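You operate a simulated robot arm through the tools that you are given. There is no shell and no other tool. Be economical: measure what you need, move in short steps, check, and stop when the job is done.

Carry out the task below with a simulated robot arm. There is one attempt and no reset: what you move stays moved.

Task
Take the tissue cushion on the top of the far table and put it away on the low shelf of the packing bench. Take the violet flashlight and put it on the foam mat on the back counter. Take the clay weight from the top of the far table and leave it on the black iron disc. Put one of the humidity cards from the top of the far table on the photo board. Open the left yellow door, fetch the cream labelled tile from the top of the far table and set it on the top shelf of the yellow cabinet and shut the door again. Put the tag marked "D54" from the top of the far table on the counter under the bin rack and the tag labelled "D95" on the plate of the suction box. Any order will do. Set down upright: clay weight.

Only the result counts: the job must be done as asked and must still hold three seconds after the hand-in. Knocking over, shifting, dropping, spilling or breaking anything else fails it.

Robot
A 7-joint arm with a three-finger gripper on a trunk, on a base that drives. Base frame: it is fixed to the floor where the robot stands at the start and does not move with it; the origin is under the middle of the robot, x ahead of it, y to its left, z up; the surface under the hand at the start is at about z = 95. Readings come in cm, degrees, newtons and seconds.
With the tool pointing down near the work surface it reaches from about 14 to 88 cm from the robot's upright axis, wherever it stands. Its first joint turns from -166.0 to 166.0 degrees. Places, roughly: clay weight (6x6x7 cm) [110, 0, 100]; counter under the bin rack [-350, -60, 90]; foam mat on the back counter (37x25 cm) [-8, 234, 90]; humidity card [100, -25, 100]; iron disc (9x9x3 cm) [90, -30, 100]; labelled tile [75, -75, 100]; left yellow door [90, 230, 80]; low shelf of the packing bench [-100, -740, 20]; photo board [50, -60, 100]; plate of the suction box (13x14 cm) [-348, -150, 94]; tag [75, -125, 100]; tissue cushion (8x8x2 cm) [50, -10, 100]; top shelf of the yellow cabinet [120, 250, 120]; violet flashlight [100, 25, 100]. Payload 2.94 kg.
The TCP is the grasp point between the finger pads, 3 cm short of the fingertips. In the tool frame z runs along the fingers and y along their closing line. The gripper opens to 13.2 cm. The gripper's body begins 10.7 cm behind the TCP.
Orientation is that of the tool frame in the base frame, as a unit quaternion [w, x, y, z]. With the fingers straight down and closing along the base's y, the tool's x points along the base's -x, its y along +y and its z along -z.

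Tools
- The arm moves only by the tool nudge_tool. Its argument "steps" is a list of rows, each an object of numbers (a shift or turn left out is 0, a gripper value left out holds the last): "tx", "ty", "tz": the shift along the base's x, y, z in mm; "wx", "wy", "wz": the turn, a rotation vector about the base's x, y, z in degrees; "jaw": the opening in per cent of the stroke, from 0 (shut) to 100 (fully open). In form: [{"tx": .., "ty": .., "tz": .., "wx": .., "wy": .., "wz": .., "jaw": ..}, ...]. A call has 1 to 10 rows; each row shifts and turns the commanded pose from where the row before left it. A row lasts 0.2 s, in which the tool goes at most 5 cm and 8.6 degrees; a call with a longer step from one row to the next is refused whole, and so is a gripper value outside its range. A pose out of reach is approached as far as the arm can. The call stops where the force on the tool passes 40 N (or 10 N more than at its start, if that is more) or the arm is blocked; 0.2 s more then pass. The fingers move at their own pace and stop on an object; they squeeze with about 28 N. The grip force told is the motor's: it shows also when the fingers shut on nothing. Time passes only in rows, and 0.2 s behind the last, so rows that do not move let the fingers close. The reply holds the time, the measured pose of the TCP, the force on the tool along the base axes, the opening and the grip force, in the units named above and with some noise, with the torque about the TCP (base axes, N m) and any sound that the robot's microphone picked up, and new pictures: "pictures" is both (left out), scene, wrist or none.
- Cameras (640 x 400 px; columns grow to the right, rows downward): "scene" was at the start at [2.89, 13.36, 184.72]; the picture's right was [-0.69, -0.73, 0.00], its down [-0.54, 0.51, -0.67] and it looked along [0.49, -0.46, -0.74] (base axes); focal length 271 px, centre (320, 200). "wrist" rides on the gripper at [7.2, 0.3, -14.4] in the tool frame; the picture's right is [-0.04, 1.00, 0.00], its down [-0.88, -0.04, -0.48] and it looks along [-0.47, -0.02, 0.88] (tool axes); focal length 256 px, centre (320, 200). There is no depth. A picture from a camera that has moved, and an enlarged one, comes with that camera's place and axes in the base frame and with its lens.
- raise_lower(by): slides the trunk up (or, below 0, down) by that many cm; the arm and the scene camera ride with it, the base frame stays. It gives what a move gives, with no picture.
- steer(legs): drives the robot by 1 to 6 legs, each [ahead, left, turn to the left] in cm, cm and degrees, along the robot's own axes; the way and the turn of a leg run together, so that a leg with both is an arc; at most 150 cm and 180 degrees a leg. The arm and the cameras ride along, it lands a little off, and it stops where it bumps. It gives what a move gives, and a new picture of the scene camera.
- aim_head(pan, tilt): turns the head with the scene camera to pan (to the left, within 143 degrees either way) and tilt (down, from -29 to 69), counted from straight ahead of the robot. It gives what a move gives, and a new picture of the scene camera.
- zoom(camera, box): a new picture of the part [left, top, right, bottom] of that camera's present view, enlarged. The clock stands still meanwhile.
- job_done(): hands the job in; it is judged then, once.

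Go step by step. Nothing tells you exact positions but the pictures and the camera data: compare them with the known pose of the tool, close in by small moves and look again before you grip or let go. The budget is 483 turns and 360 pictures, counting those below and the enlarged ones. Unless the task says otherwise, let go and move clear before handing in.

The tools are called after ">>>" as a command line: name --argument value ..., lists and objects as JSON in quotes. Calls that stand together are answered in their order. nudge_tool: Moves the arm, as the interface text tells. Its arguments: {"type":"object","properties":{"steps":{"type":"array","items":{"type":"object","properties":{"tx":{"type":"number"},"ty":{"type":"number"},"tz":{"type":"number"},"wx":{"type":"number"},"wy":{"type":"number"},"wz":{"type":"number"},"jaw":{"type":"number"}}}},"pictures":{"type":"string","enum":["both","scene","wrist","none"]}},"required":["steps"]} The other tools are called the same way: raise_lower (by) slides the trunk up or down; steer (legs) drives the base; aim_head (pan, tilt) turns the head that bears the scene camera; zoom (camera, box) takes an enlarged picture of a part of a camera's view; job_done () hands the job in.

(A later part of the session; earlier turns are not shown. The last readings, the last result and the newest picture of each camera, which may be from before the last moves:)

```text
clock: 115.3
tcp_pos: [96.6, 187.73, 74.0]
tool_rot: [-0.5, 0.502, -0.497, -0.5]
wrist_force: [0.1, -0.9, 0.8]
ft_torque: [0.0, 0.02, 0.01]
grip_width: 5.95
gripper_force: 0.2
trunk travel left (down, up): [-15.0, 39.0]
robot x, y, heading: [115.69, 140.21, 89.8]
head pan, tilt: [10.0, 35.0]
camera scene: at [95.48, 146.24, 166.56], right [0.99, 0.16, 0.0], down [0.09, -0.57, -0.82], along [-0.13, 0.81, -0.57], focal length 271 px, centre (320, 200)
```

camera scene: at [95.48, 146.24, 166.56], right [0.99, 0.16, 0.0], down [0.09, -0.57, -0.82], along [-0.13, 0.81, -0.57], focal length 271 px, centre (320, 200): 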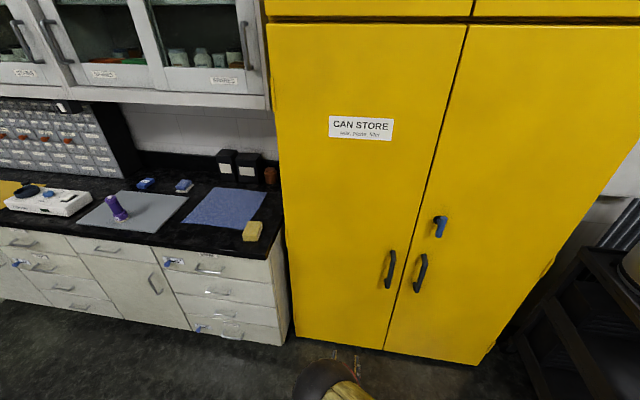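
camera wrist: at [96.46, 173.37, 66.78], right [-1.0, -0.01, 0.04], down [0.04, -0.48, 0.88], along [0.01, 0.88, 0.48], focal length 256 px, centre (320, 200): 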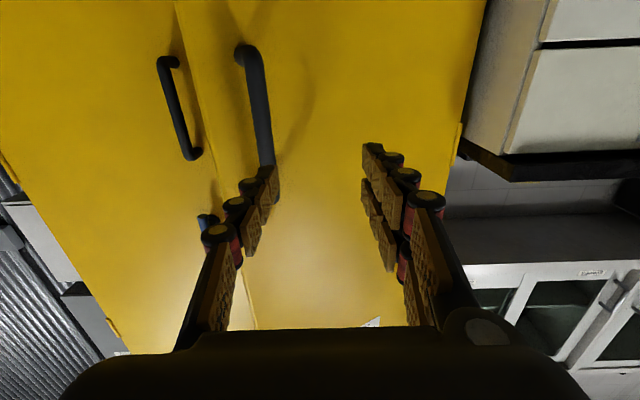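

The door closes by itself. I'll reposition left so I can pull it to 90° and test whether it stays there.

>>> steer --legs '[[-14, 24, 0]]'

>>> nudge_tool --steps '[{"tx": 45}, {"tx": 45}, {"tx": 45}, {"tx": 45, "ty": 15}, {"tx": 45, "ty": 20}, {"tx": 45, "ty": 20}, {"tx": 45, "ty": 20}, {"tx": 45, "ty": 20}, {"tx": 30, "ty": 35}]'

```text
clock: 117.3
tcp_pos: [71.99, 173.77, 74.13]
tool_rot: [-0.5, 0.503, -0.496, -0.501]
wrist_force: [-0.8, 0.6, -0.2]
ft_torque: [0.01, 0.0, 0.02]
grip_width: 5.95
gripper_force: 0.0
trunk travel left (down, up): [-15.0, 39.0]
robot x, y, heading: [91.48, 126.86, 89.6]
head pan, tilt: [10.0, 35.0]
camera scene: at [70.97, 132.32, 166.56], right [0.99, 0.17, 0.0], down [0.1, -0.57, -0.82], along [-0.14, 0.81, -0.57], focal length 271 px, centre (320, 200)
```

scene: 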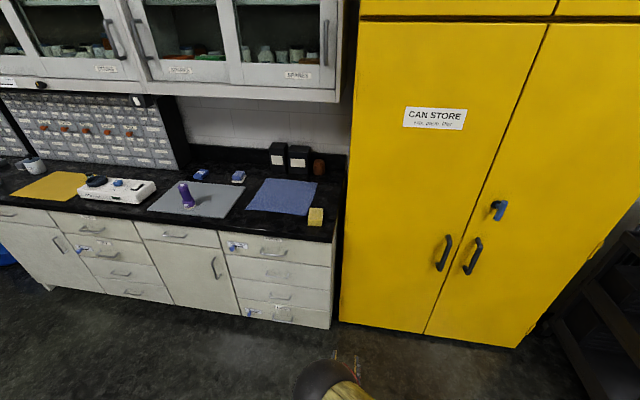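

```text
clock: 119.3
tcp_pos: [110.91, 186.7, 74.02]
tool_rot: [-0.499, 0.503, -0.496, -0.501]
wrist_force: [-0.2, 0.1, 0.5]
ft_torque: [-0.01, -0.01, 0.0]
grip_width: 5.95
gripper_force: 0.2
trunk travel left (down, up): [-15.0, 39.0]
robot x, y, heading: [91.46, 126.51, 89.6]
head pan, tilt: [10.0, 35.0]
camera scene: at [70.99, 132.27, 166.56], right [0.99, 0.17, 0.0], down [0.09, -0.57, -0.82], along [-0.14, 0.81, -0.57], focal length 271 px, centre (320, 200)
camera wrist: at [110.84, 172.33, 66.7], right [-1.0, -0.01, 0.04], down [0.04, -0.48, 0.88], along [0.01, 0.88, 0.48], focal length 256 px, centre (320, 200)
```

scene: 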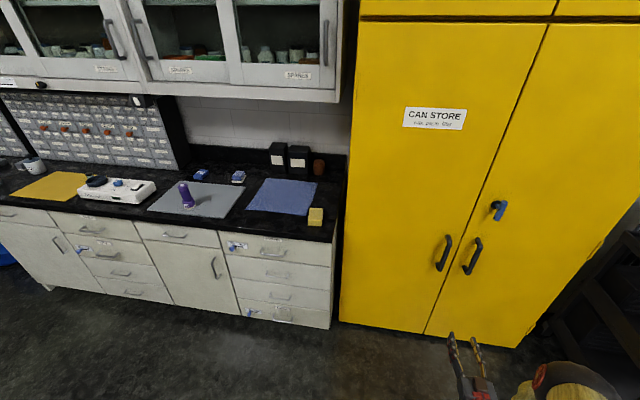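
wrist: 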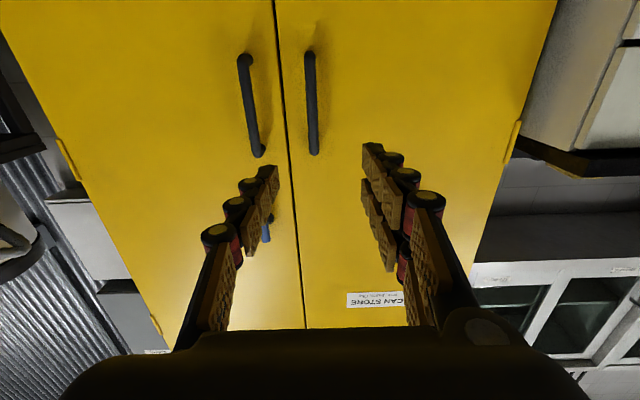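

>>> nudge_tool --steps '[{"tx": 12, "ty": 45}, {"ty": 45}, {"ty": 45}, {"ty": 45}, {"ty": 45}, {"ty": 45}, {"ty": 40}, {"ty": 40}, {"ty": 30}, {"ty": 20}]' --pictures "wrist"

```text
clock: 121.5
tcp_pos: [112.23, 226.86, 73.98]
tool_rot: [-0.5, 0.503, -0.496, -0.501]
wrist_force: [-0.4, 0.1, 0.3]
ft_torque: [0.04, 0.01, 0.01]
grip_width: 5.94
gripper_force: 0.1
trunk travel left (down, up): [-15.0, 39.0]
robot x, y, heading: [91.4, 126.49, 89.5]
head pan, tilt: [10.0, 35.0]
camera wrist: at [112.08, 212.49, 66.68], right [-1.0, -0.01, 0.04], down [0.04, -0.48, 0.88], along [0.01, 0.88, 0.48], focal length 256 px, centre (320, 200)
```

wrist: 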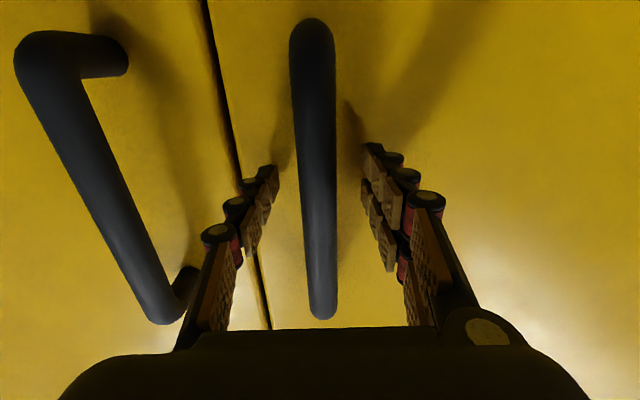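

>>> nudge_tool --steps '[{"jaw": 0}, {}, {}, {"tx": -2, "ty": -12}, {"tx": -4, "ty": -18}, {"tx": -5, "ty": -18}, {"tx": -8, "ty": -24}, {"tx": -8, "ty": -24}, {"tx": -10, "ty": -22}, {"tx": -11, "ty": -23}]' --pictures "none"

>>> nudge_tool --steps '[{"tx": -13, "ty": -22}, {"tx": -13, "ty": -22}, {"tx": -15, "ty": -20}, {"tx": -16, "ty": -20}, {"tx": -17, "ty": -19}, {"tx": -17, "ty": -18}, {"tx": -19, "ty": -16}, {"tx": -19, "ty": -16}]' --pictures "none"

```text
clock: 123.7
tcp_pos: [107.39, 212.64, 74.01]
tool_rot: [-0.499, 0.503, -0.497, -0.501]
wrist_force: [15.2, -3.3, 1.4]
ft_torque: [-0.68, 0.46, 0.15]
grip_width: 2.04
gripper_force: 41.7
trunk travel left (down, up): [-15.0, 39.0]
robot x, y, heading: [91.28, 126.62, 89.4]
head pan, tilt: [10.0, 35.0]
```

```text
clock: 125.5
tcp_pos: [94.05, 197.58, 73.97]
tool_rot: [-0.499, 0.504, -0.495, -0.501]
wrist_force: [-14.0, 24.9, -6.3]
ft_torque: [-0.7, 0.65, -0.05]
grip_width: 2.03
gripper_force: 41.7
trunk travel left (down, up): [-15.0, 39.0]
robot x, y, heading: [91.41, 126.82, 89.6]
head pan, tilt: [10.0, 35.0]
```

>>> nudge_tool --steps '[{"tx": -17, "ty": -12}, {"tx": -20, "ty": -13}, {"tx": -22, "ty": -12}, {"tx": -22, "ty": -12}, {"tx": -23, "ty": -10}, {"tx": -23, "ty": -10}, {"tx": -24, "ty": -8}, {"tx": -24, "ty": -7}]' --pictures "scene"

```text
clock: 127.3
tcp_pos: [76.85, 189.15, 74.1]
tool_rot: [-0.5, 0.503, -0.496, -0.501]
wrist_force: [-9.7, 30.4, 1.6]
ft_torque: [0.41, 0.64, -0.31]
grip_width: 2.13
gripper_force: 43.4
trunk travel left (down, up): [-15.0, 39.0]
robot x, y, heading: [91.21, 126.68, 89.1]
head pan, tilt: [10.0, 35.0]
camera scene: at [70.87, 132.55, 166.54], right [0.99, 0.17, 0.0], down [0.1, -0.57, -0.82], along [-0.14, 0.81, -0.57], focal length 271 px, centre (320, 200)
```

scene: 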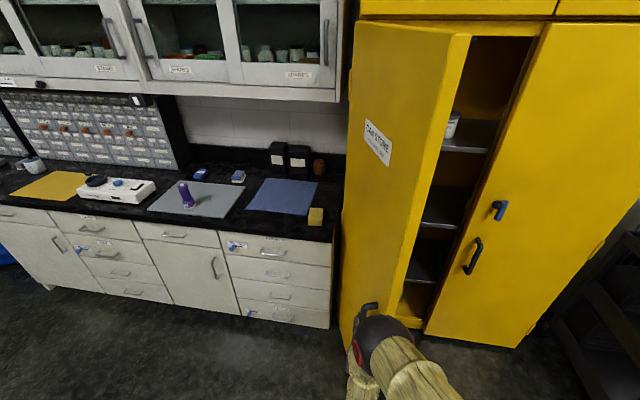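

>>> nudge_tool --steps '[{"tx": -22, "ty": -5}, {"tx": -25, "ty": -4}, {"tx": -25, "ty": -3}, {"tx": -25, "ty": -2}, {"tx": -25, "ty": 0}, {"tx": -25, "ty": 1}, {"tx": -25, "ty": 3}, {"tx": -20, "ty": 3}]' --pictures "scene"

```text
clock: 129.1
tcp_pos: [59.02, 188.03, 74.0]
tool_rot: [0.506, -0.499, 0.499, 0.496]
wrist_force: [8.6, -13.1, 11.0]
ft_torque: [1.16, 0.83, -0.06]
grip_width: 2.06
gripper_force: 44.4
trunk travel left (down, up): [-15.0, 39.0]
robot x, y, heading: [91.63, 126.27, 89.2]
head pan, tilt: [10.0, 35.0]
stopped in row 8: the force on the tool passed its limit at 46 N (the readings are from after the stop); the commanded pose is now the measured one
camera scene: at [71.08, 132.1, 166.58], right [0.99, 0.16, 0.0], down [0.09, -0.56, -0.82], along [-0.13, 0.81, -0.57], focal length 271 px, centre (320, 200)
```

scene: 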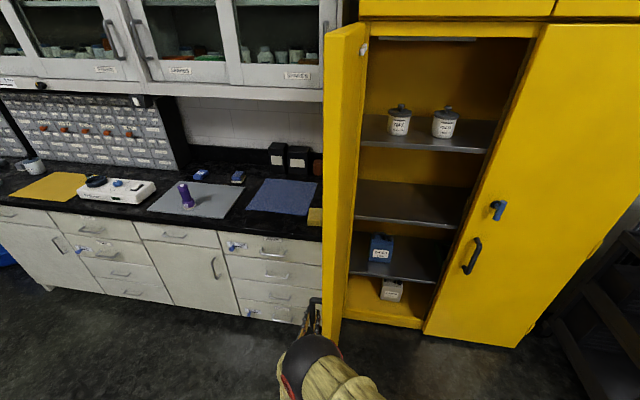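

The door is near 90°, and I can see the top shelf with two jars. I'll release and see whether it stays.

>>> nudge_tool --steps '[{"jaw": 45}, {}, {}, {"ty": -20}, {"ty": -30}, {"ty": -30}, {}, {}, {}, {}]' --pictures "scene"

```text
clock: 131.3
tcp_pos: [58.67, 180.18, 73.88]
tool_rot: [0.504, -0.501, 0.499, 0.496]
wrist_force: [0.5, 0.0, -0.2]
ft_torque: [-0.02, 0.02, -0.02]
grip_width: 5.95
gripper_force: 0.1
trunk travel left (down, up): [-15.0, 39.0]
robot x, y, heading: [91.46, 126.19, 89.7]
head pan, tilt: [10.0, 35.0]
camera scene: at [70.96, 132.31, 166.56], right [0.99, 0.16, 0.0], down [0.09, -0.57, -0.82], along [-0.13, 0.81, -0.57], focal length 271 px, centre (320, 200)
```

scene: 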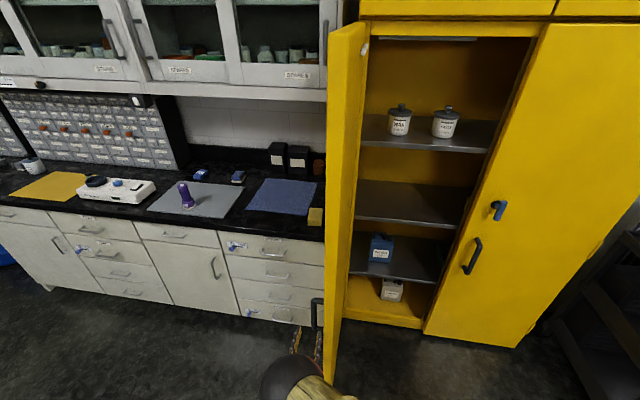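

>>> nudge_tool --steps '[{}, {}, {}, {}, {}, {}, {}, {}, {}, {}]' --pictures "none"

>>> nudge_tool --steps '[{}, {}, {}, {}, {}, {}, {}, {}, {}, {}]' --pictures "scene"

```text
clock: 133.5
tcp_pos: [58.81, 180.1, 73.91]
tool_rot: [0.504, -0.502, 0.499, 0.496]
wrist_force: [0.8, 0.2, 0.2]
ft_torque: [0.02, -0.04, -0.01]
grip_width: 5.95
gripper_force: 0.0
trunk travel left (down, up): [-15.0, 39.0]
robot x, y, heading: [91.42, 126.78, 89.4]
head pan, tilt: [10.0, 35.0]
```

```text
clock: 135.7
tcp_pos: [58.8, 180.25, 73.89]
tool_rot: [0.504, -0.501, 0.499, 0.496]
wrist_force: [0.2, -0.5, 0.9]
ft_torque: [0.01, 0.0, 0.03]
grip_width: 5.94
gripper_force: 0.1
trunk travel left (down, up): [-15.0, 39.0]
robot x, y, heading: [91.63, 126.45, 89.4]
head pan, tilt: [10.0, 35.0]
camera scene: at [70.96, 132.32, 166.56], right [0.99, 0.16, 0.0], down [0.09, -0.57, -0.82], along [-0.13, 0.81, -0.57], focal length 271 px, centre (320, 200)
```

scene: 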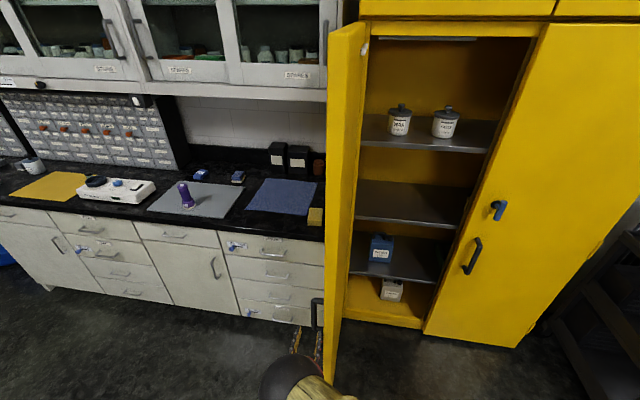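

The door stays open by itself. I'll back away, raise the trunk, reset the gripper downward and look at the table's far side, from where the tile may be reachable.

>>> steer --legs '[[-50, -10, 0]]'

>>> raise_lower --by 30

>>> nudge_tool --steps '[{"wx": -8.5, "tz": 25}, {"wx": -8.5, "tz": 25}, {"wx": -8.5, "tz": 25}, {"wx": -8.5, "tz": 25}, {"wx": -8.5, "tz": 25, "tx": 20}, {"wx": -8.5, "tz": 25, "tx": 20}, {"wx": -8.5, "tz": 25, "tx": 20}, {"wx": -8.5, "tx": 30}, {"wx": -8.5, "tx": 30}, {"wx": -8.5, "tx": 30}]' --pictures "none"

>>> nudge_tool --steps '[{"wx": -5, "jaw": 60}, {}]' --pictures "scene"

```text
clock: 138.7
tcp_pos: [68.45, 130.46, 73.92]
tool_rot: [0.504, -0.501, 0.499, 0.496]
wrist_force: [0.4, 0.5, -0.1]
ft_torque: [0.02, 0.0, 0.0]
grip_width: 5.95
gripper_force: 0.0
trunk travel left (down, up): [-15.0, 39.0]
robot x, y, heading: [100.69, 76.78, 89.3]
head pan, tilt: [10.0, 35.0]
camera scene: at [80.43, 82.5, 166.55], right [0.99, 0.16, 0.0], down [0.09, -0.57, -0.82], along [-0.13, 0.81, -0.57], focal length 271 px, centre (320, 200)
```

scene: 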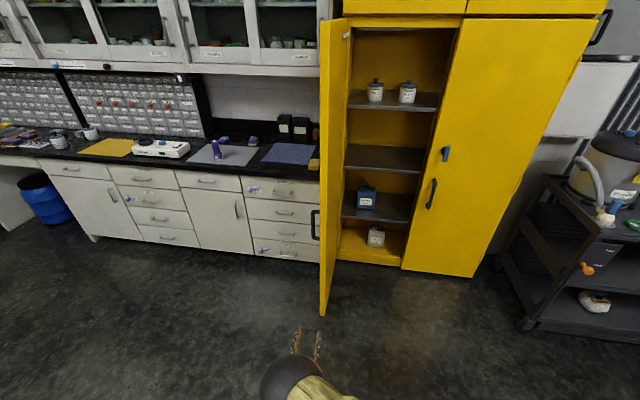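

```text
clock: 141.7
tcp_pos: [68.33, 130.36, 103.88]
tool_rot: [0.504, -0.5, 0.5, 0.495]
wrist_force: [-0.6, -0.3, -0.2]
ft_torque: [0.0, 0.03, 0.01]
grip_width: 5.95
gripper_force: 0.1
trunk travel left (down, up): [-45.0, 9.0]
robot x, y, heading: [100.78, 76.4, 89.3]
head pan, tilt: [10.0, 35.0]
```

```text
clock: 143.9
tcp_pos: [82.07, 128.03, 118.36]
tool_rot: [-0.081, 0.706, -0.7, -0.072]
wrist_force: [-0.3, 0.6, 1.3]
ft_torque: [-0.07, 0.04, -0.01]
grip_width: 5.93
gripper_force: 0.2
out of reach, approached as far as the arm can: row 9, 10
trunk travel left (down, up): [-45.0, 9.0]
robot x, y, heading: [101.09, 76.47, 89.3]
head pan, tilt: [10.0, 35.0]
```

```text
clock: 144.5
tcp_pos: [81.86, 128.21, 118.07]
tool_rot: [-0.08, 0.707, -0.699, -0.07]
wrist_force: [-0.2, 0.9, 0.1]
ft_torque: [0.03, 0.0, 0.0]
grip_width: 7.95
gripper_force: 0.1
out of reach, approached as far as the arm can: row 1
trunk travel left (down, up): [-45.0, 9.0]
robot x, y, heading: [100.52, 76.84, 89.3]
head pan, tilt: [10.0, 35.0]
camera scene: at [80.4, 82.55, 196.55], right [0.99, 0.16, 0.0], down [0.09, -0.57, -0.82], along [-0.13, 0.81, -0.57], focal length 271 px, centre (320, 200)
```

scene: 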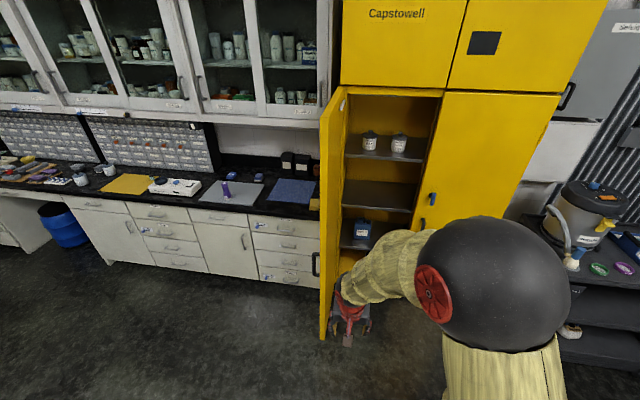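

>>> nudge_tool --steps '[{"ty": 30, "tx": 30}, {"ty": 30, "tx": 30}, {}]' --pictures "none"

>>> aim_head --pan -140 --tilt 25

```text
clock: 145.3
tcp_pos: [86.54, 133.22, 116.82]
tool_rot: [0.121, -0.699, 0.699, 0.095]
wrist_force: [0.0, -0.4, -0.3]
ft_torque: [0.02, 0.0, -0.01]
grip_width: 7.92
gripper_force: 0.0
out of reach, approached as far as the arm can: row 1, 2
trunk travel left (down, up): [-45.0, 9.0]
robot x, y, heading: [100.96, 76.59, 89.5]
head pan, tilt: [10.0, 35.0]
```

```text
clock: 147.6
tcp_pos: [86.51, 133.2, 116.87]
tool_rot: [0.12, -0.699, 0.699, 0.095]
wrist_force: [-0.2, 0.1, -0.1]
ft_torque: [0.01, -0.03, -0.01]
grip_width: 7.91
gripper_force: 0.1
trunk travel left (down, up): [-45.0, 9.0]
robot x, y, heading: [100.84, 77.05, 89.2]
head pan, tilt: [-140.0, 25.0]
camera scene: at [87.73, 66.69, 198.14], right [-0.77, -0.63, 0.0], down [-0.27, 0.33, -0.91], along [0.57, -0.7, -0.42], focal length 271 px, centre (320, 200)
```

scene: 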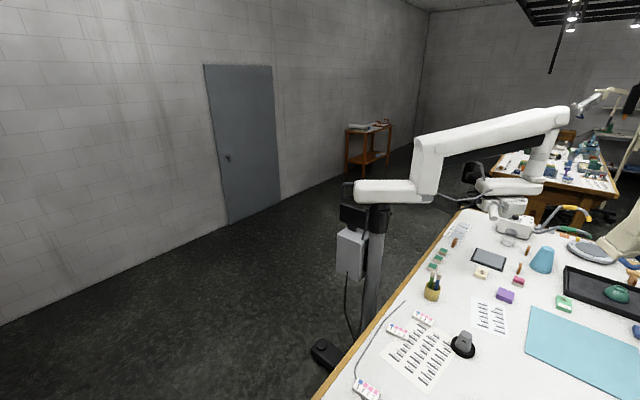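

The far side is open floor beyond the white stand. I'll drive around to about (230,-115), face the table, and look before approaching.

>>> steer --legs '[[0, -130, 0], [-100, 0, 0], [-92, 0, 0], [0, 0, 90]]'

>>> aim_head --pan 0 --tilt 30

```text
clock: 167.2
tcp_pos: [172.05, -131.13, 116.85]
tool_rot: [-0.018, 0.988, -0.004, -0.152]
wrist_force: [0.2, 0.0, -0.9]
ft_torque: [-0.01, 0.02, -0.02]
grip_width: 7.92
gripper_force: 0.0
trunk travel left (down, up): [-45.0, 9.0]
robot x, y, heading: [228.49, -117.55, 178.9]
head pan, tilt: [-140.0, 25.0]
camera scene: at [238.42, -130.77, 198.14], right [0.63, -0.78, 0.0], down [-0.33, -0.27, -0.91], along [0.71, 0.57, -0.42], focal length 271 px, centre (320, 200)
```

scene: 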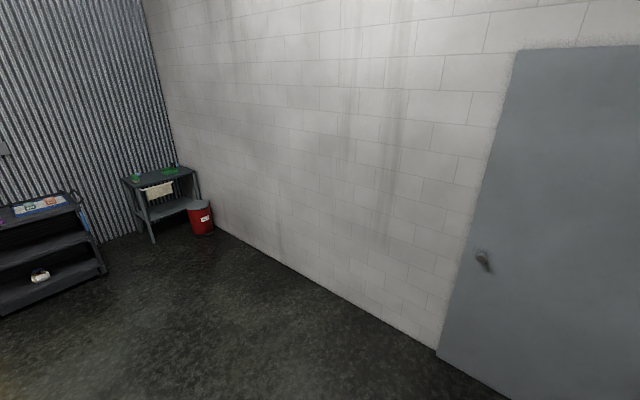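

```text
clock: 169.4
tcp_pos: [171.84, -131.17, 116.92]
tool_rot: [-0.018, 0.988, -0.003, -0.152]
wrist_force: [-0.2, 0.8, -0.1]
ft_torque: [0.02, 0.02, -0.03]
grip_width: 7.91
gripper_force: 0.0
trunk travel left (down, up): [-45.0, 9.0]
robot x, y, heading: [228.64, -116.92, 178.8]
head pan, tilt: [0.0, 30.0]
camera scene: at [222.19, -136.36, 197.34], right [0.02, 1.0, 0.0], down [0.5, -0.01, -0.87], along [-0.87, 0.02, -0.5], focal length 271 px, centre (320, 200)
```

scene: 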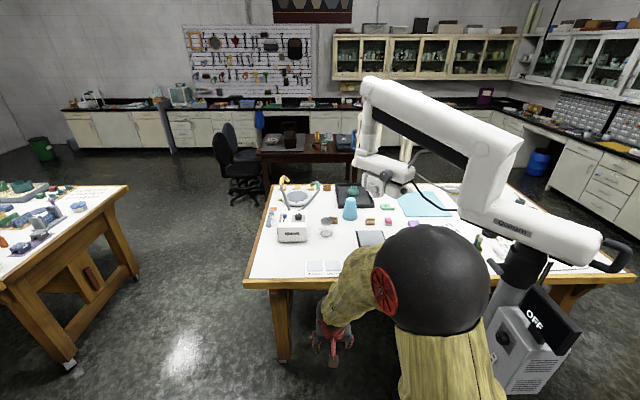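

The big white arm hangs at about z 140 above this area, so the approach needs care. I'll zoom on the table.

>>> zoom --camera "scene" --box '[260, 170, 420, 270]'

>>> zoom --camera "scene" --box '[340, 60, 560, 220]'

```text
4.00 times, centred on (340, 220) of scene
camera zoom: at [222.19, -136.36, 197.34], right [0.02, 1.0, 0.0], down [0.5, -0.01, -0.87], along [-0.87, 0.02, -0.5], focal length 1082 px, centre (240, 120)
```

zoom: 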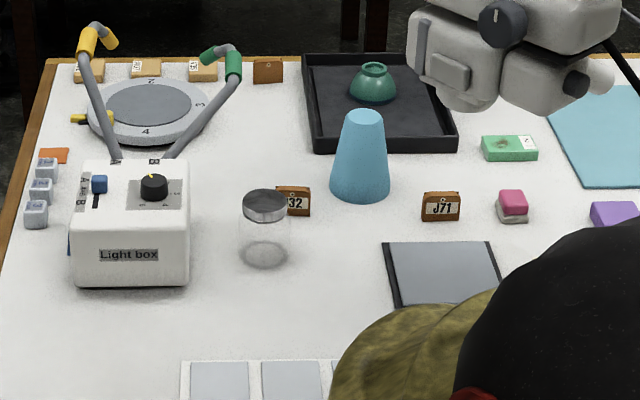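

```text
2.50 times, centred on (450, 140) of scene
camera zoom: at [222.19, -136.36, 197.34], right [0.02, 1.0, 0.0], down [0.5, -0.01, -0.87], along [-0.87, 0.02, -0.5], focal length 677 px, centre (-5, 350)
```

zoom: 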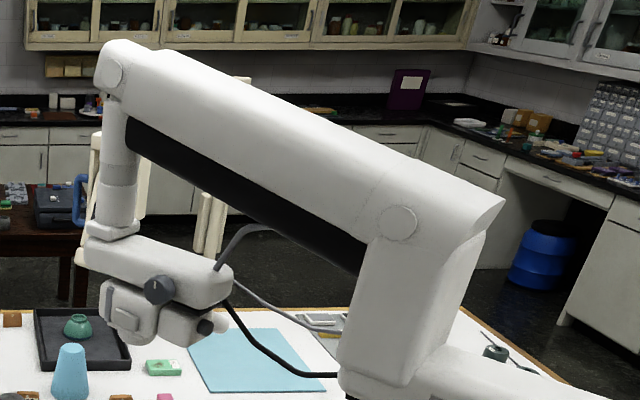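

Tags read "J71" and "?32"; two others aren't readable yet. I'll shift sideways to see the one near (114,-104) behind my arm.

>>> steer --legs '[[0, 45, 0]]'

>>> zoom --camera "scene" --box '[320, 170, 480, 270]'

```text
clock: 172.1
tcp_pos: [171.05, -176.1, 116.83]
tool_rot: [-0.018, 0.988, -0.004, -0.152]
wrist_force: [-0.2, 0.4, -0.1]
ft_torque: [0.03, 0.0, 0.02]
grip_width: 7.94
gripper_force: 0.1
trunk travel left (down, up): [-45.0, 9.0]
robot x, y, heading: [227.95, -162.04, 178.7]
head pan, tilt: [0.0, 30.0]
camera scene: at [221.33, -181.3, 197.32], right [0.02, 1.0, 0.0], down [0.5, -0.01, -0.87], along [-0.87, 0.02, -0.5], focal length 271 px, centre (320, 200)
```

scene: 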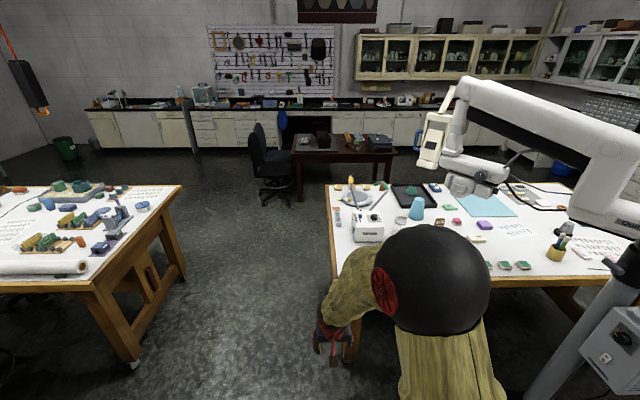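

```text
4.00 times, centred on (400, 220) of scene
camera zoom: at [221.33, -181.3, 197.32], right [0.02, 1.0, 0.0], down [0.5, -0.01, -0.87], along [-0.87, 0.02, -0.5], focal length 1082 px, centre (0, 120)
```

zoom: 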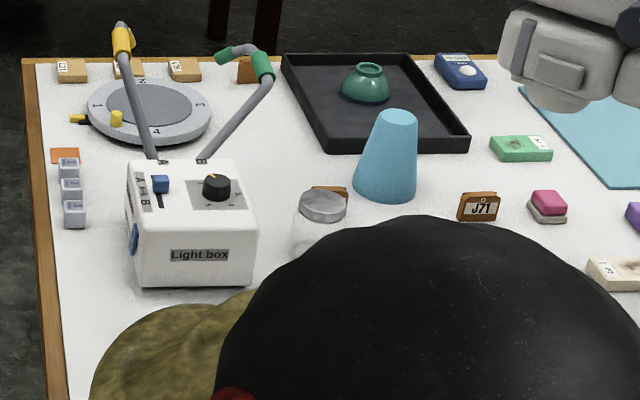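

>>> steer --legs '[[0, 0, 50]]'

>>> aim_head --pan -62 --tilt 32

>>> zoom --camera "scene" --box '[220, 150, 420, 275]'

```text
clock: 174.8
tcp_pos: [201.96, -214.42, 116.76]
tool_rot: [0.048, 0.897, 0.414, -0.146]
wrist_force: [0.4, -0.9, -0.1]
ft_torque: [0.03, -0.03, 0.04]
grip_width: 7.94
gripper_force: 0.2
trunk travel left (down, up): [-45.0, 9.0]
robot x, y, heading: [227.72, -161.88, -131.1]
head pan, tilt: [0.0, 30.0]
camera scene: at [238.17, -179.37, 197.34], right [-0.75, 0.66, 0.0], down [0.33, 0.38, -0.87], along [-0.57, -0.65, -0.5], focal length 271 px, centre (320, 200)
```

scene: 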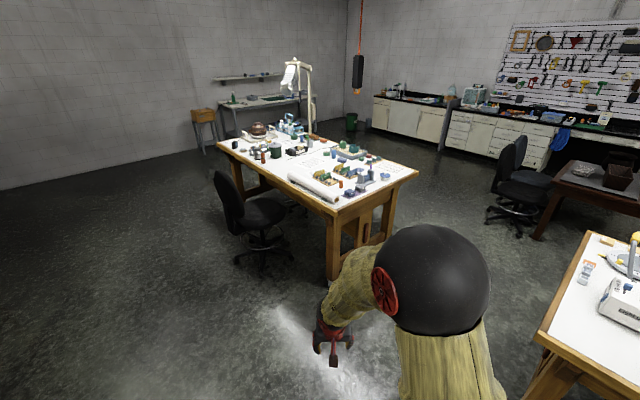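

```text
clock: 176.1
tcp_pos: [202.01, -214.43, 116.92]
tool_rot: [0.048, 0.897, 0.414, -0.146]
wrist_force: [0.4, -0.1, -1.0]
ft_torque: [0.04, 0.0, -0.02]
grip_width: 7.92
gripper_force: 0.1
trunk travel left (down, up): [-45.0, 9.0]
robot x, y, heading: [227.83, -162.07, -131.1]
head pan, tilt: [-62.0, 32.0]
camera scene: at [235.35, -170.52, 197.03], right [0.23, 0.97, 0.0], down [0.52, -0.12, -0.85], along [-0.83, 0.19, -0.53], focal length 271 px, centre (320, 200)
```

scene: 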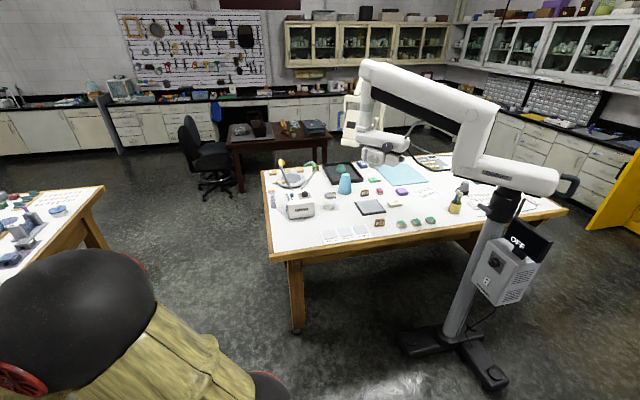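

```text
3.20 times, centred on (320, 212) of scene
camera zoom: at [235.35, -170.52, 197.03], right [0.23, 0.97, 0.0], down [0.52, -0.12, -0.85], along [-0.83, 0.19, -0.53], focal length 866 px, centre (320, 160)
```

zoom: 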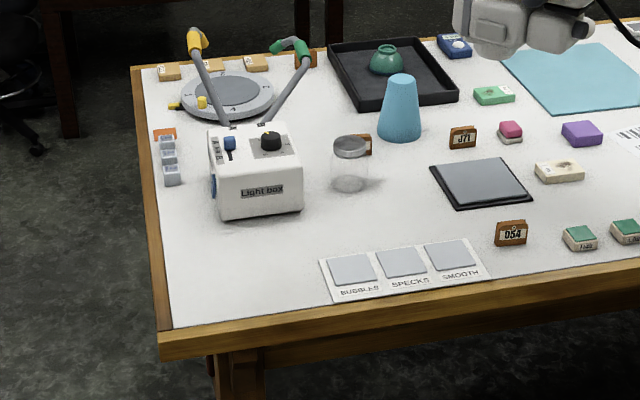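

"D54" is the tag at about (114,-104) on the far edge; the one still unread near the tray should be "D95". I'll retract and raise the tool, then approach the far edge around (156,-128).

>>> nudge_tool --steps '[{"tz": 40}, {"tz": 40}, {"tz": 40}, {"tz": 40}, {"tx": 15, "ty": 30}, {"tx": 15, "ty": 30}, {"tx": 15, "ty": 30}]' --pictures "none"

>>> steer --legs '[[0, 0, -50], [0, -34, 0], [60, 0, 0]]'

>>> aim_head --pan -10 --tilt 50

```text
clock: 177.7
tcp_pos: [206.98, -204.38, 129.18]
tool_rot: [0.049, 0.897, 0.414, -0.147]
wrist_force: [0.7, 0.2, 0.1]
ft_torque: [-0.1, 0.01, 0.04]
grip_width: 7.93
gripper_force: 0.0
out of reach, approached as far as the arm can: row 3, 4
trunk travel left (down, up): [-45.0, 9.0]
robot x, y, heading: [227.97, -162.39, -131.0]
head pan, tilt: [-62.0, 32.0]
```

```text
clock: 185.2
tcp_pos: [121.88, -138.61, 129.06]
tool_rot: [-0.018, 0.988, -0.003, -0.151]
wrist_force: [0.6, 0.4, 0.5]
ft_torque: [0.02, -0.01, 0.05]
grip_width: 7.89
gripper_force: 0.1
trunk travel left (down, up): [-45.0, 9.0]
robot x, y, heading: [168.16, -127.27, 178.9]
head pan, tilt: [-62.0, 32.0]
camera scene: at [166.35, -138.47, 197.02], right [0.89, 0.45, 0.0], down [0.24, -0.47, -0.85], along [-0.38, 0.76, -0.53], focal length 271 px, centre (320, 200)
```

scene: 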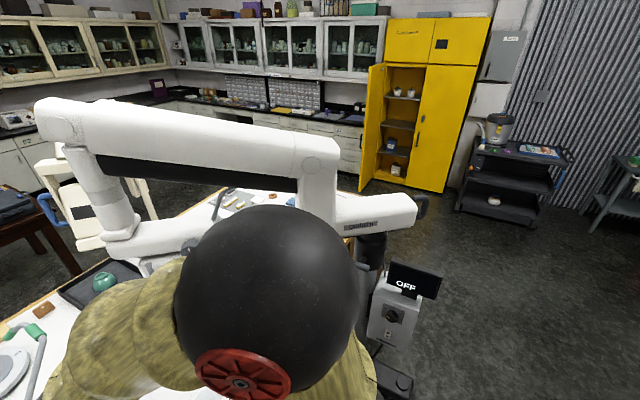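

```text
clock: 186.4
tcp_pos: [122.07, -138.68, 129.11]
tool_rot: [-0.019, 0.988, -0.003, -0.152]
wrist_force: [-0.1, 0.4, -0.1]
ft_torque: [0.01, 0.01, 0.0]
grip_width: 7.92
gripper_force: 0.1
trunk travel left (down, up): [-45.0, 9.0]
robot x, y, heading: [167.91, -127.21, 179.0]
head pan, tilt: [-10.0, 50.0]
camera scene: at [162.95, -144.97, 194.39], right [0.19, 0.98, 0.0], down [0.75, -0.15, -0.64], along [-0.63, 0.12, -0.77], focal length 271 px, centre (320, 200)
```

scene: 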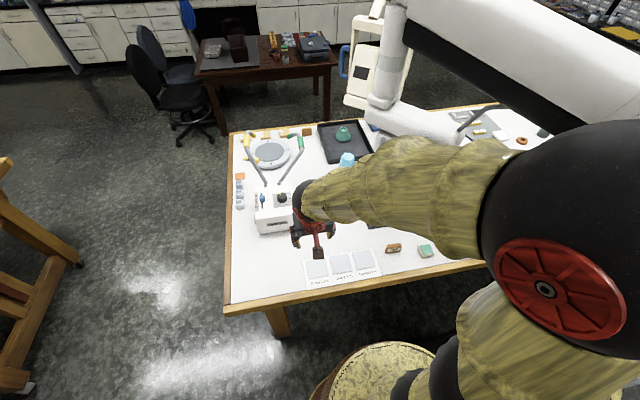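

Robot elbow and white arm are well separated. I'll tilt the tool and move toward a pre-grasp behind D54 at (114,-105.7).

>>> nudge_tool --steps '[{"ty": 40, "jaw": 70}, {"ty": 45}, {"ty": 45}, {"ty": 45, "wy": 5}, {"ty": 45, "wy": 5}, {"ty": 45, "wy": 5}, {"ty": 45, "wy": 5}, {"ty": 19, "wy": 3, "tz": -35}, {"tz": -45}, {"tz": -45}]'

```text
clock: 188.6
tcp_pos: [120.08, -111.77, 109.87]
tool_rot: [-0.02, 0.948, -0.002, -0.319]
wrist_force: [-0.3, 0.0, 1.1]
ft_torque: [-0.02, -0.04, 0.03]
grip_width: 9.22
gripper_force: 0.1
out of reach, approached as far as the arm can: row 1, 2, 3, 4
trunk travel left (down, up): [-45.0, 9.0]
robot x, y, heading: [167.56, -127.25, 179.0]
head pan, tilt: [-10.0, 50.0]
camera scene: at [162.9, -144.94, 194.39], right [0.19, 0.98, 0.0], down [0.75, -0.15, -0.64], along [-0.63, 0.12, -0.77], focal length 271 px, centre (320, 200)
camera wrist: at [134.51, -112.54, 116.83], right [-0.05, -1.0, -0.01], down [-0.41, 0.01, 0.91], along [-0.91, 0.05, -0.41], focal length 256 px, centre (320, 200)
```

scene: 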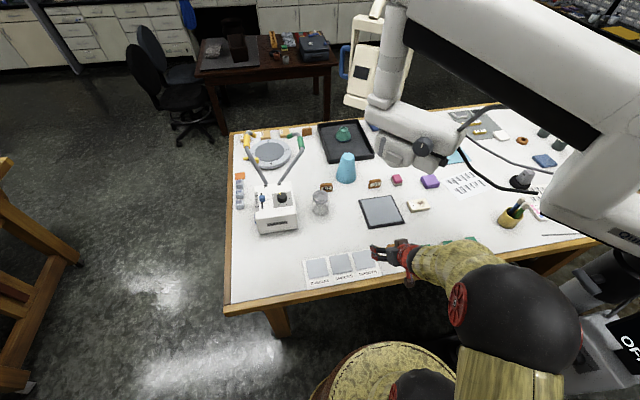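
wrist: 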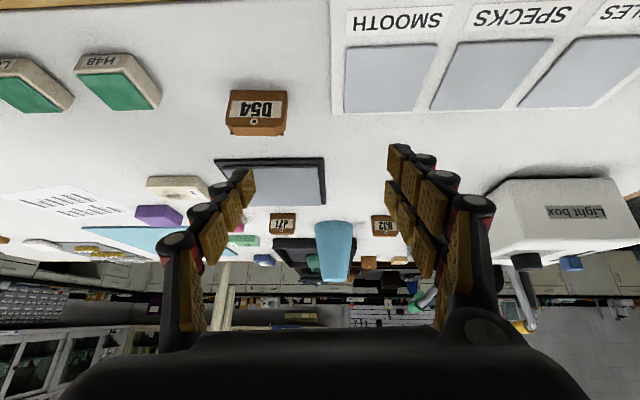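

D54 is at about (114.1,-104.7). I'll align in y, then slide in along the tool axis.

>>> nudge_tool --steps '[{"ty": 35}, {"ty": 36}, {}, {"tx": -10, "tz": -20}, {"tx": -15, "tz": -30}, {"tx": -10, "tz": -25}]'

```text
clock: 190.0
tcp_pos: [116.64, -104.8, 102.14]
tool_rot: [-0.019, 0.948, -0.002, -0.318]
wrist_force: [0.2, -0.4, -0.6]
ft_torque: [-0.01, -0.01, 0.02]
grip_width: 9.24
gripper_force: 0.1
trunk travel left (down, up): [-45.0, 9.0]
robot x, y, heading: [167.54, -127.22, 178.8]
head pan, tilt: [-10.0, 50.0]
camera scene: at [162.89, -144.92, 194.39], right [0.19, 0.98, 0.0], down [0.75, -0.15, -0.64], along [-0.63, 0.12, -0.77], focal length 271 px, centre (320, 200)
camera wrist: at [131.07, -105.56, 109.1], right [-0.05, -1.0, -0.01], down [-0.41, 0.01, 0.91], along [-0.91, 0.05, -0.41], focal length 256 px, centre (320, 200)
```

scene: 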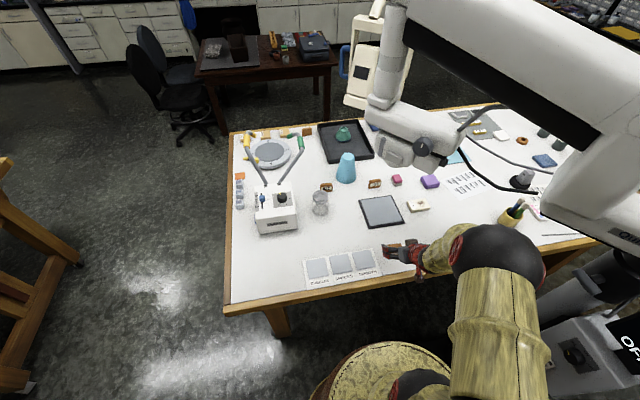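
wrist: 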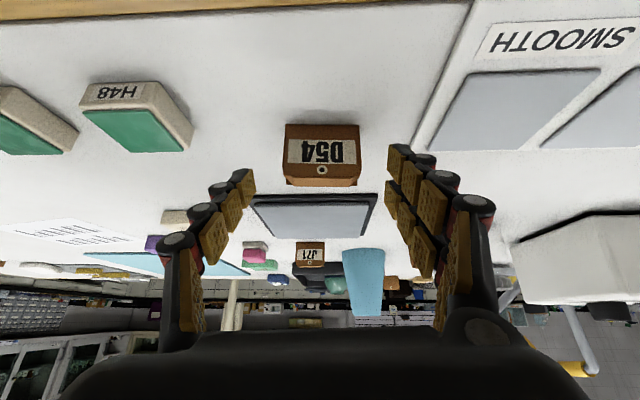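

>>> nudge_tool --steps '[{"tx": -8, "tz": -18}, {"tx": -9, "tz": -17}, {"jaw": 0}, {}, {}, {}, {}, {"tz": 5}, {"tz": 10}]'

```text
clock: 192.0
tcp_pos: [115.03, -104.84, 99.99]
tool_rot: [-0.019, 0.948, -0.002, -0.317]
wrist_force: [0.0, 0.0, 0.0]
ft_torque: [-0.03, -0.04, -0.01]
grip_width: 5.88
gripper_force: 28.3
trunk travel left (down, up): [-45.0, 9.0]
robot x, y, heading: [168.1, -126.95, 178.8]
head pan, tilt: [-10.0, 50.0]
camera scene: at [162.95, -144.94, 194.38], right [0.19, 0.98, 0.0], down [0.75, -0.15, -0.64], along [-0.63, 0.12, -0.77], focal length 271 px, centre (320, 200)
camera wrist: at [129.5, -105.62, 107.11], right [-0.05, -1.0, -0.01], down [-0.41, 0.01, 0.91], along [-0.91, 0.05, -0.41], focal length 256 px, centre (320, 200)
```

scene: 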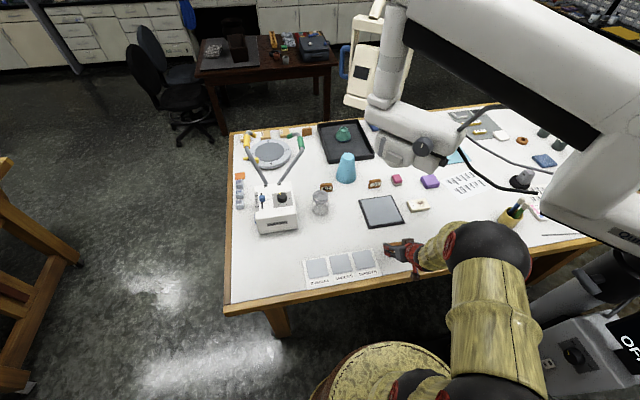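
wrist: 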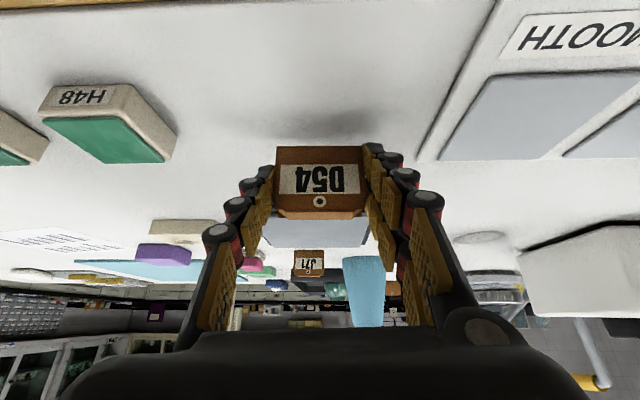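

D54 is held. I'll lift and retract toward the robot, then back away.

>>> nudge_tool --steps '[{"tz": 20, "tx": 10}, {"tz": 25, "tx": 15}, {"tz": 25, "tx": 20}, {"tz": 25, "tx": 20}, {"tz": 25, "tx": 20}, {"tz": 25, "tx": 10}, {"tz": 25}]' --pictures "none"

>>> steer --legs '[[-45, 0, 0]]'

```text
clock: 193.6
tcp_pos: [124.39, -104.9, 117.08]
tool_rot: [-0.019, 0.948, -0.002, -0.318]
wrist_force: [0.9, -0.3, -0.4]
ft_torque: [0.01, -0.01, 0.03]
grip_width: 5.87
gripper_force: 28.2
trunk travel left (down, up): [-45.0, 9.0]
robot x, y, heading: [167.63, -127.29, 179.0]
head pan, tilt: [-10.0, 50.0]
```

```text
clock: 196.3
tcp_pos: [169.33, -105.76, 117.13]
tool_rot: [-0.019, 0.948, 0.0, -0.317]
wrist_force: [0.6, 0.1, -0.1]
ft_torque: [0.04, 0.02, 0.03]
grip_width: 5.83
gripper_force: 28.5
trunk travel left (down, up): [-45.0, 9.0]
robot x, y, heading: [212.57, -128.12, 179.2]
head pan, tilt: [-10.0, 50.0]
camera scene: at [207.98, -145.67, 194.39], right [0.19, 0.98, 0.0], down [0.75, -0.14, -0.64], along [-0.63, 0.12, -0.77], focal length 271 px, centre (320, 200)
```

scene: 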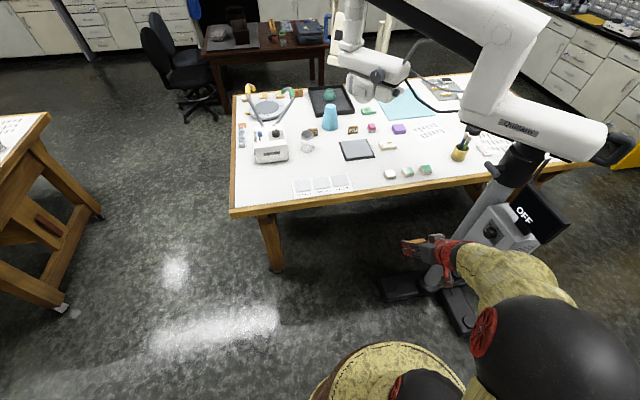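

I'll take the open route round the left end of the table to the opposite wall, keeping the arm clear of the white stand.

>>> steer --legs '[[-45, 0, 0], [0, -110, 0], [0, -105, 0], [150, 0, 0], [150, 0, 0], [120, 0, 0]]'

>>> aim_head --pan 0 --tilt 20

```text
clock: 229.0
tcp_pos: [-201.15, 116.34, 117.21]
tool_rot: [-0.02, 0.948, -0.005, -0.318]
wrist_force: [0.4, 0.5, -1.0]
ft_torque: [-0.02, -0.01, 0.02]
grip_width: 5.84
gripper_force: 27.0
trunk travel left (down, up): [-45.0, 9.0]
robot x, y, heading: [-158.36, 93.46, 178.8]
head pan, tilt: [-10.0, 50.0]
camera scene: at [-163.06, 75.9, 194.39], right [0.2, 0.98, 0.0], down [0.75, -0.15, -0.64], along [-0.63, 0.13, -0.77], focal length 271 px, centre (320, 200)
```

scene: 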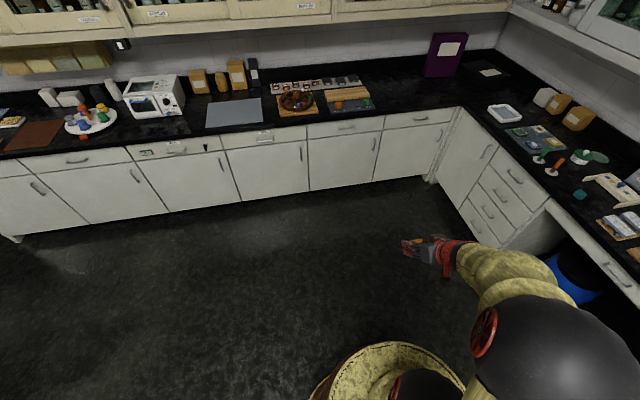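

```text
clock: 229.9
tcp_pos: [-201.23, 116.41, 117.16]
tool_rot: [-0.02, 0.948, -0.005, -0.318]
wrist_force: [-0.5, 0.1, 0.1]
ft_torque: [0.02, -0.04, -0.01]
grip_width: 5.85
gripper_force: 28.1
trunk travel left (down, up): [-45.0, 9.0]
robot x, y, heading: [-158.06, 93.95, 178.7]
head pan, tilt: [0.0, 20.0]
camera scene: at [-164.77, 74.61, 198.94], right [0.03, 1.0, 0.0], down [0.34, -0.01, -0.94], along [-0.94, 0.02, -0.34], focal length 271 px, centre (320, 200)
```

scene: 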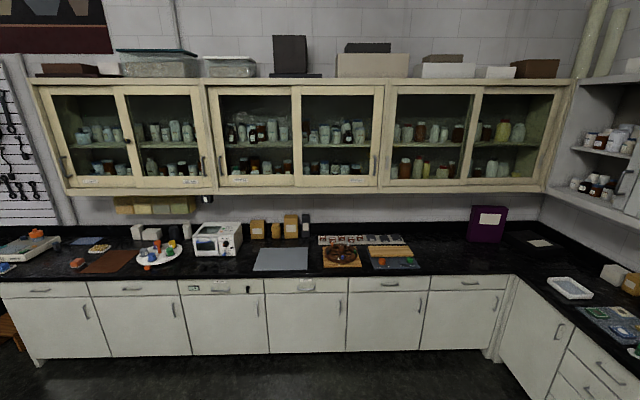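

The yellow bins under the wall cabinet at the left should be the bin rack. I'll move in front of it.

>>> steer --legs '[[0, 135, 0], [70, 0, 0]]'

>>> zoom --camera "scene" --box '[160, 140, 480, 340]'

```text
clock: 240.2
tcp_pos: [-274.9, -18.38, 117.09]
tool_rot: [-0.019, 0.948, -0.002, -0.318]
wrist_force: [0.6, -0.7, -0.9]
ft_torque: [0.0, 0.0, -0.01]
grip_width: 5.84
gripper_force: 28.7
trunk travel left (down, up): [-45.0, 9.0]
robot x, y, heading: [-231.62, -41.12, 179.2]
head pan, tilt: [0.0, 20.0]
camera scene: at [-238.31, -59.8, 198.94], right [0.02, 1.0, 0.0], down [0.34, -0.01, -0.94], along [-0.94, 0.02, -0.34], focal length 271 px, centre (320, 200)
```

scene: 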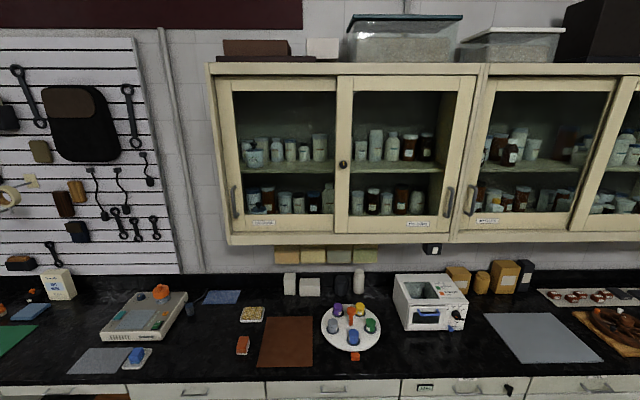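

```text
2.00 times, centred on (320, 240) of scene
camera zoom: at [-238.31, -59.8, 198.94], right [0.02, 1.0, 0.0], down [0.34, -0.01, -0.94], along [-0.94, 0.02, -0.34], focal length 541 px, centre (320, 120)
```

zoom: 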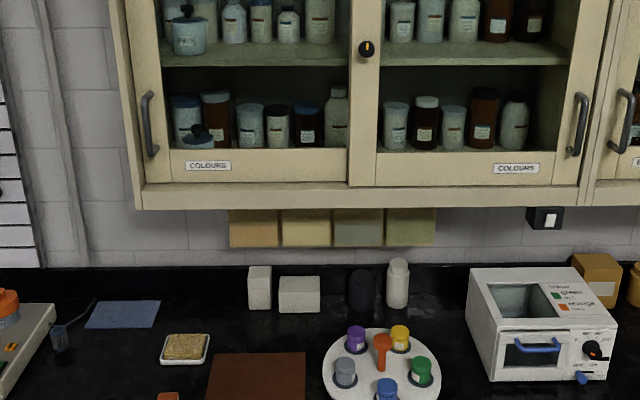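

The four bins hang under the cabinet at y≈-60, and the white box at the left (-350,-149) is the suction box. There's a free patch of counter at about (-362,-69), so I'll drive closer.

>>> steer --legs '[[0, 38, 0], [58, 0, 0]]'

>>> aim_head --pan 0 --tilt 45

```text
clock: 245.4
tcp_pos: [-333.35, -55.01, 117.07]
tool_rot: [-0.019, 0.948, -0.002, -0.318]
wrist_force: [0.0, 0.4, -0.3]
ft_torque: [0.0, -0.01, -0.01]
grip_width: 5.81
gripper_force: 27.9
trunk travel left (down, up): [-45.0, 9.0]
robot x, y, heading: [-289.87, -77.11, 178.8]
head pan, tilt: [0.0, 20.0]
camera scene: at [-296.73, -96.45, 198.94], right [0.02, 1.0, 0.0], down [0.34, -0.01, -0.94], along [-0.94, 0.02, -0.34], focal length 271 px, centre (320, 200)
```

scene: 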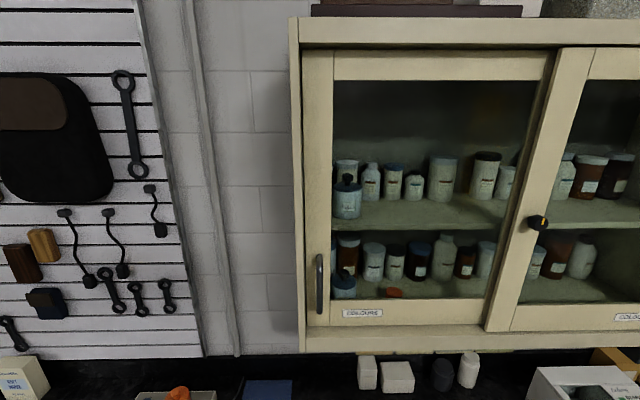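

```text
clock: 246.3
tcp_pos: [-333.24, -54.9, 117.09]
tool_rot: [-0.02, 0.948, -0.003, -0.318]
wrist_force: [-0.3, -1.2, 0.3]
ft_torque: [-0.01, 0.03, 0.01]
grip_width: 5.84
gripper_force: 28.1
trunk travel left (down, up): [-45.0, 9.0]
robot x, y, heading: [-290.04, -77.49, 178.8]
head pan, tilt: [0.0, 45.0]
camera scene: at [-295.44, -96.47, 195.09], right [0.02, 1.0, 0.0], down [0.71, -0.01, -0.71], along [-0.71, 0.01, -0.71], focal length 271 px, centre (320, 200)
```

scene: 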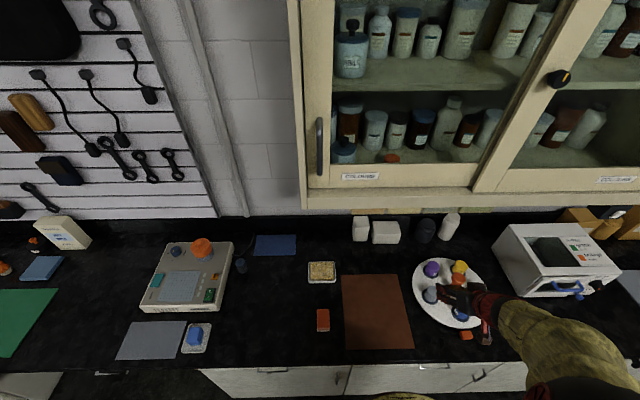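

>>> nudge_tool --steps '[{"ty": -40}, {"ty": -40}, {"ty": -40}, {"ty": -31}, {"tz": -40, "tx": -10}, {"tz": -40, "tx": -20}, {"tz": -40, "tx": -25}, {"tz": -20, "tx": -40}, {"tz": -20, "tx": -40}, {}]'

```text
clock: 248.5
tcp_pos: [-346.69, -69.98, 101.17]
tool_rot: [-0.017, 0.948, -0.003, -0.317]
wrist_force: [0.4, 0.7, 0.2]
ft_torque: [-0.01, 0.02, 0.01]
grip_width: 5.83
gripper_force: 27.8
trunk travel left (down, up): [-45.0, 9.0]
robot x, y, heading: [-289.85, -77.6, 179.2]
head pan, tilt: [0.0, 45.0]
camera scene: at [-295.35, -96.5, 195.08], right [0.02, 1.0, 0.0], down [0.71, -0.01, -0.71], along [-0.71, 0.01, -0.71], focal length 271 px, centre (320, 200)
camera wrist: at [-332.2, -70.78, 108.22], right [-0.05, -1.0, 0.0], down [-0.41, 0.02, 0.91], along [-0.91, 0.05, -0.41], focal length 256 px, centre (320, 200)
```

scene: 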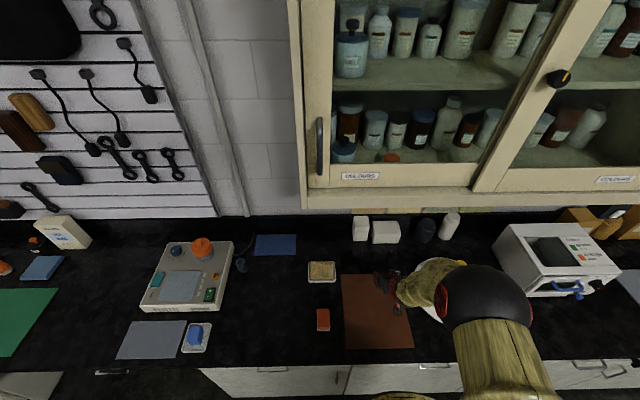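
wrist: 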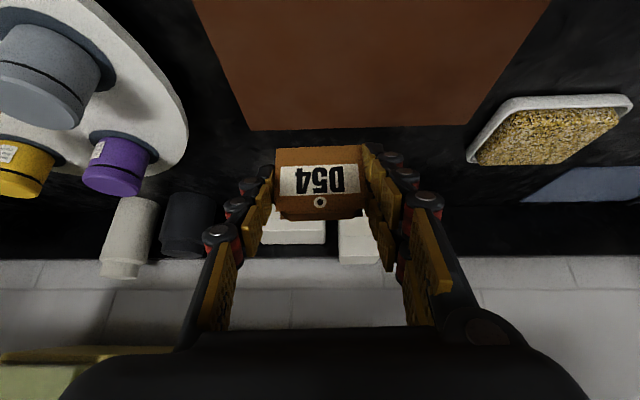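

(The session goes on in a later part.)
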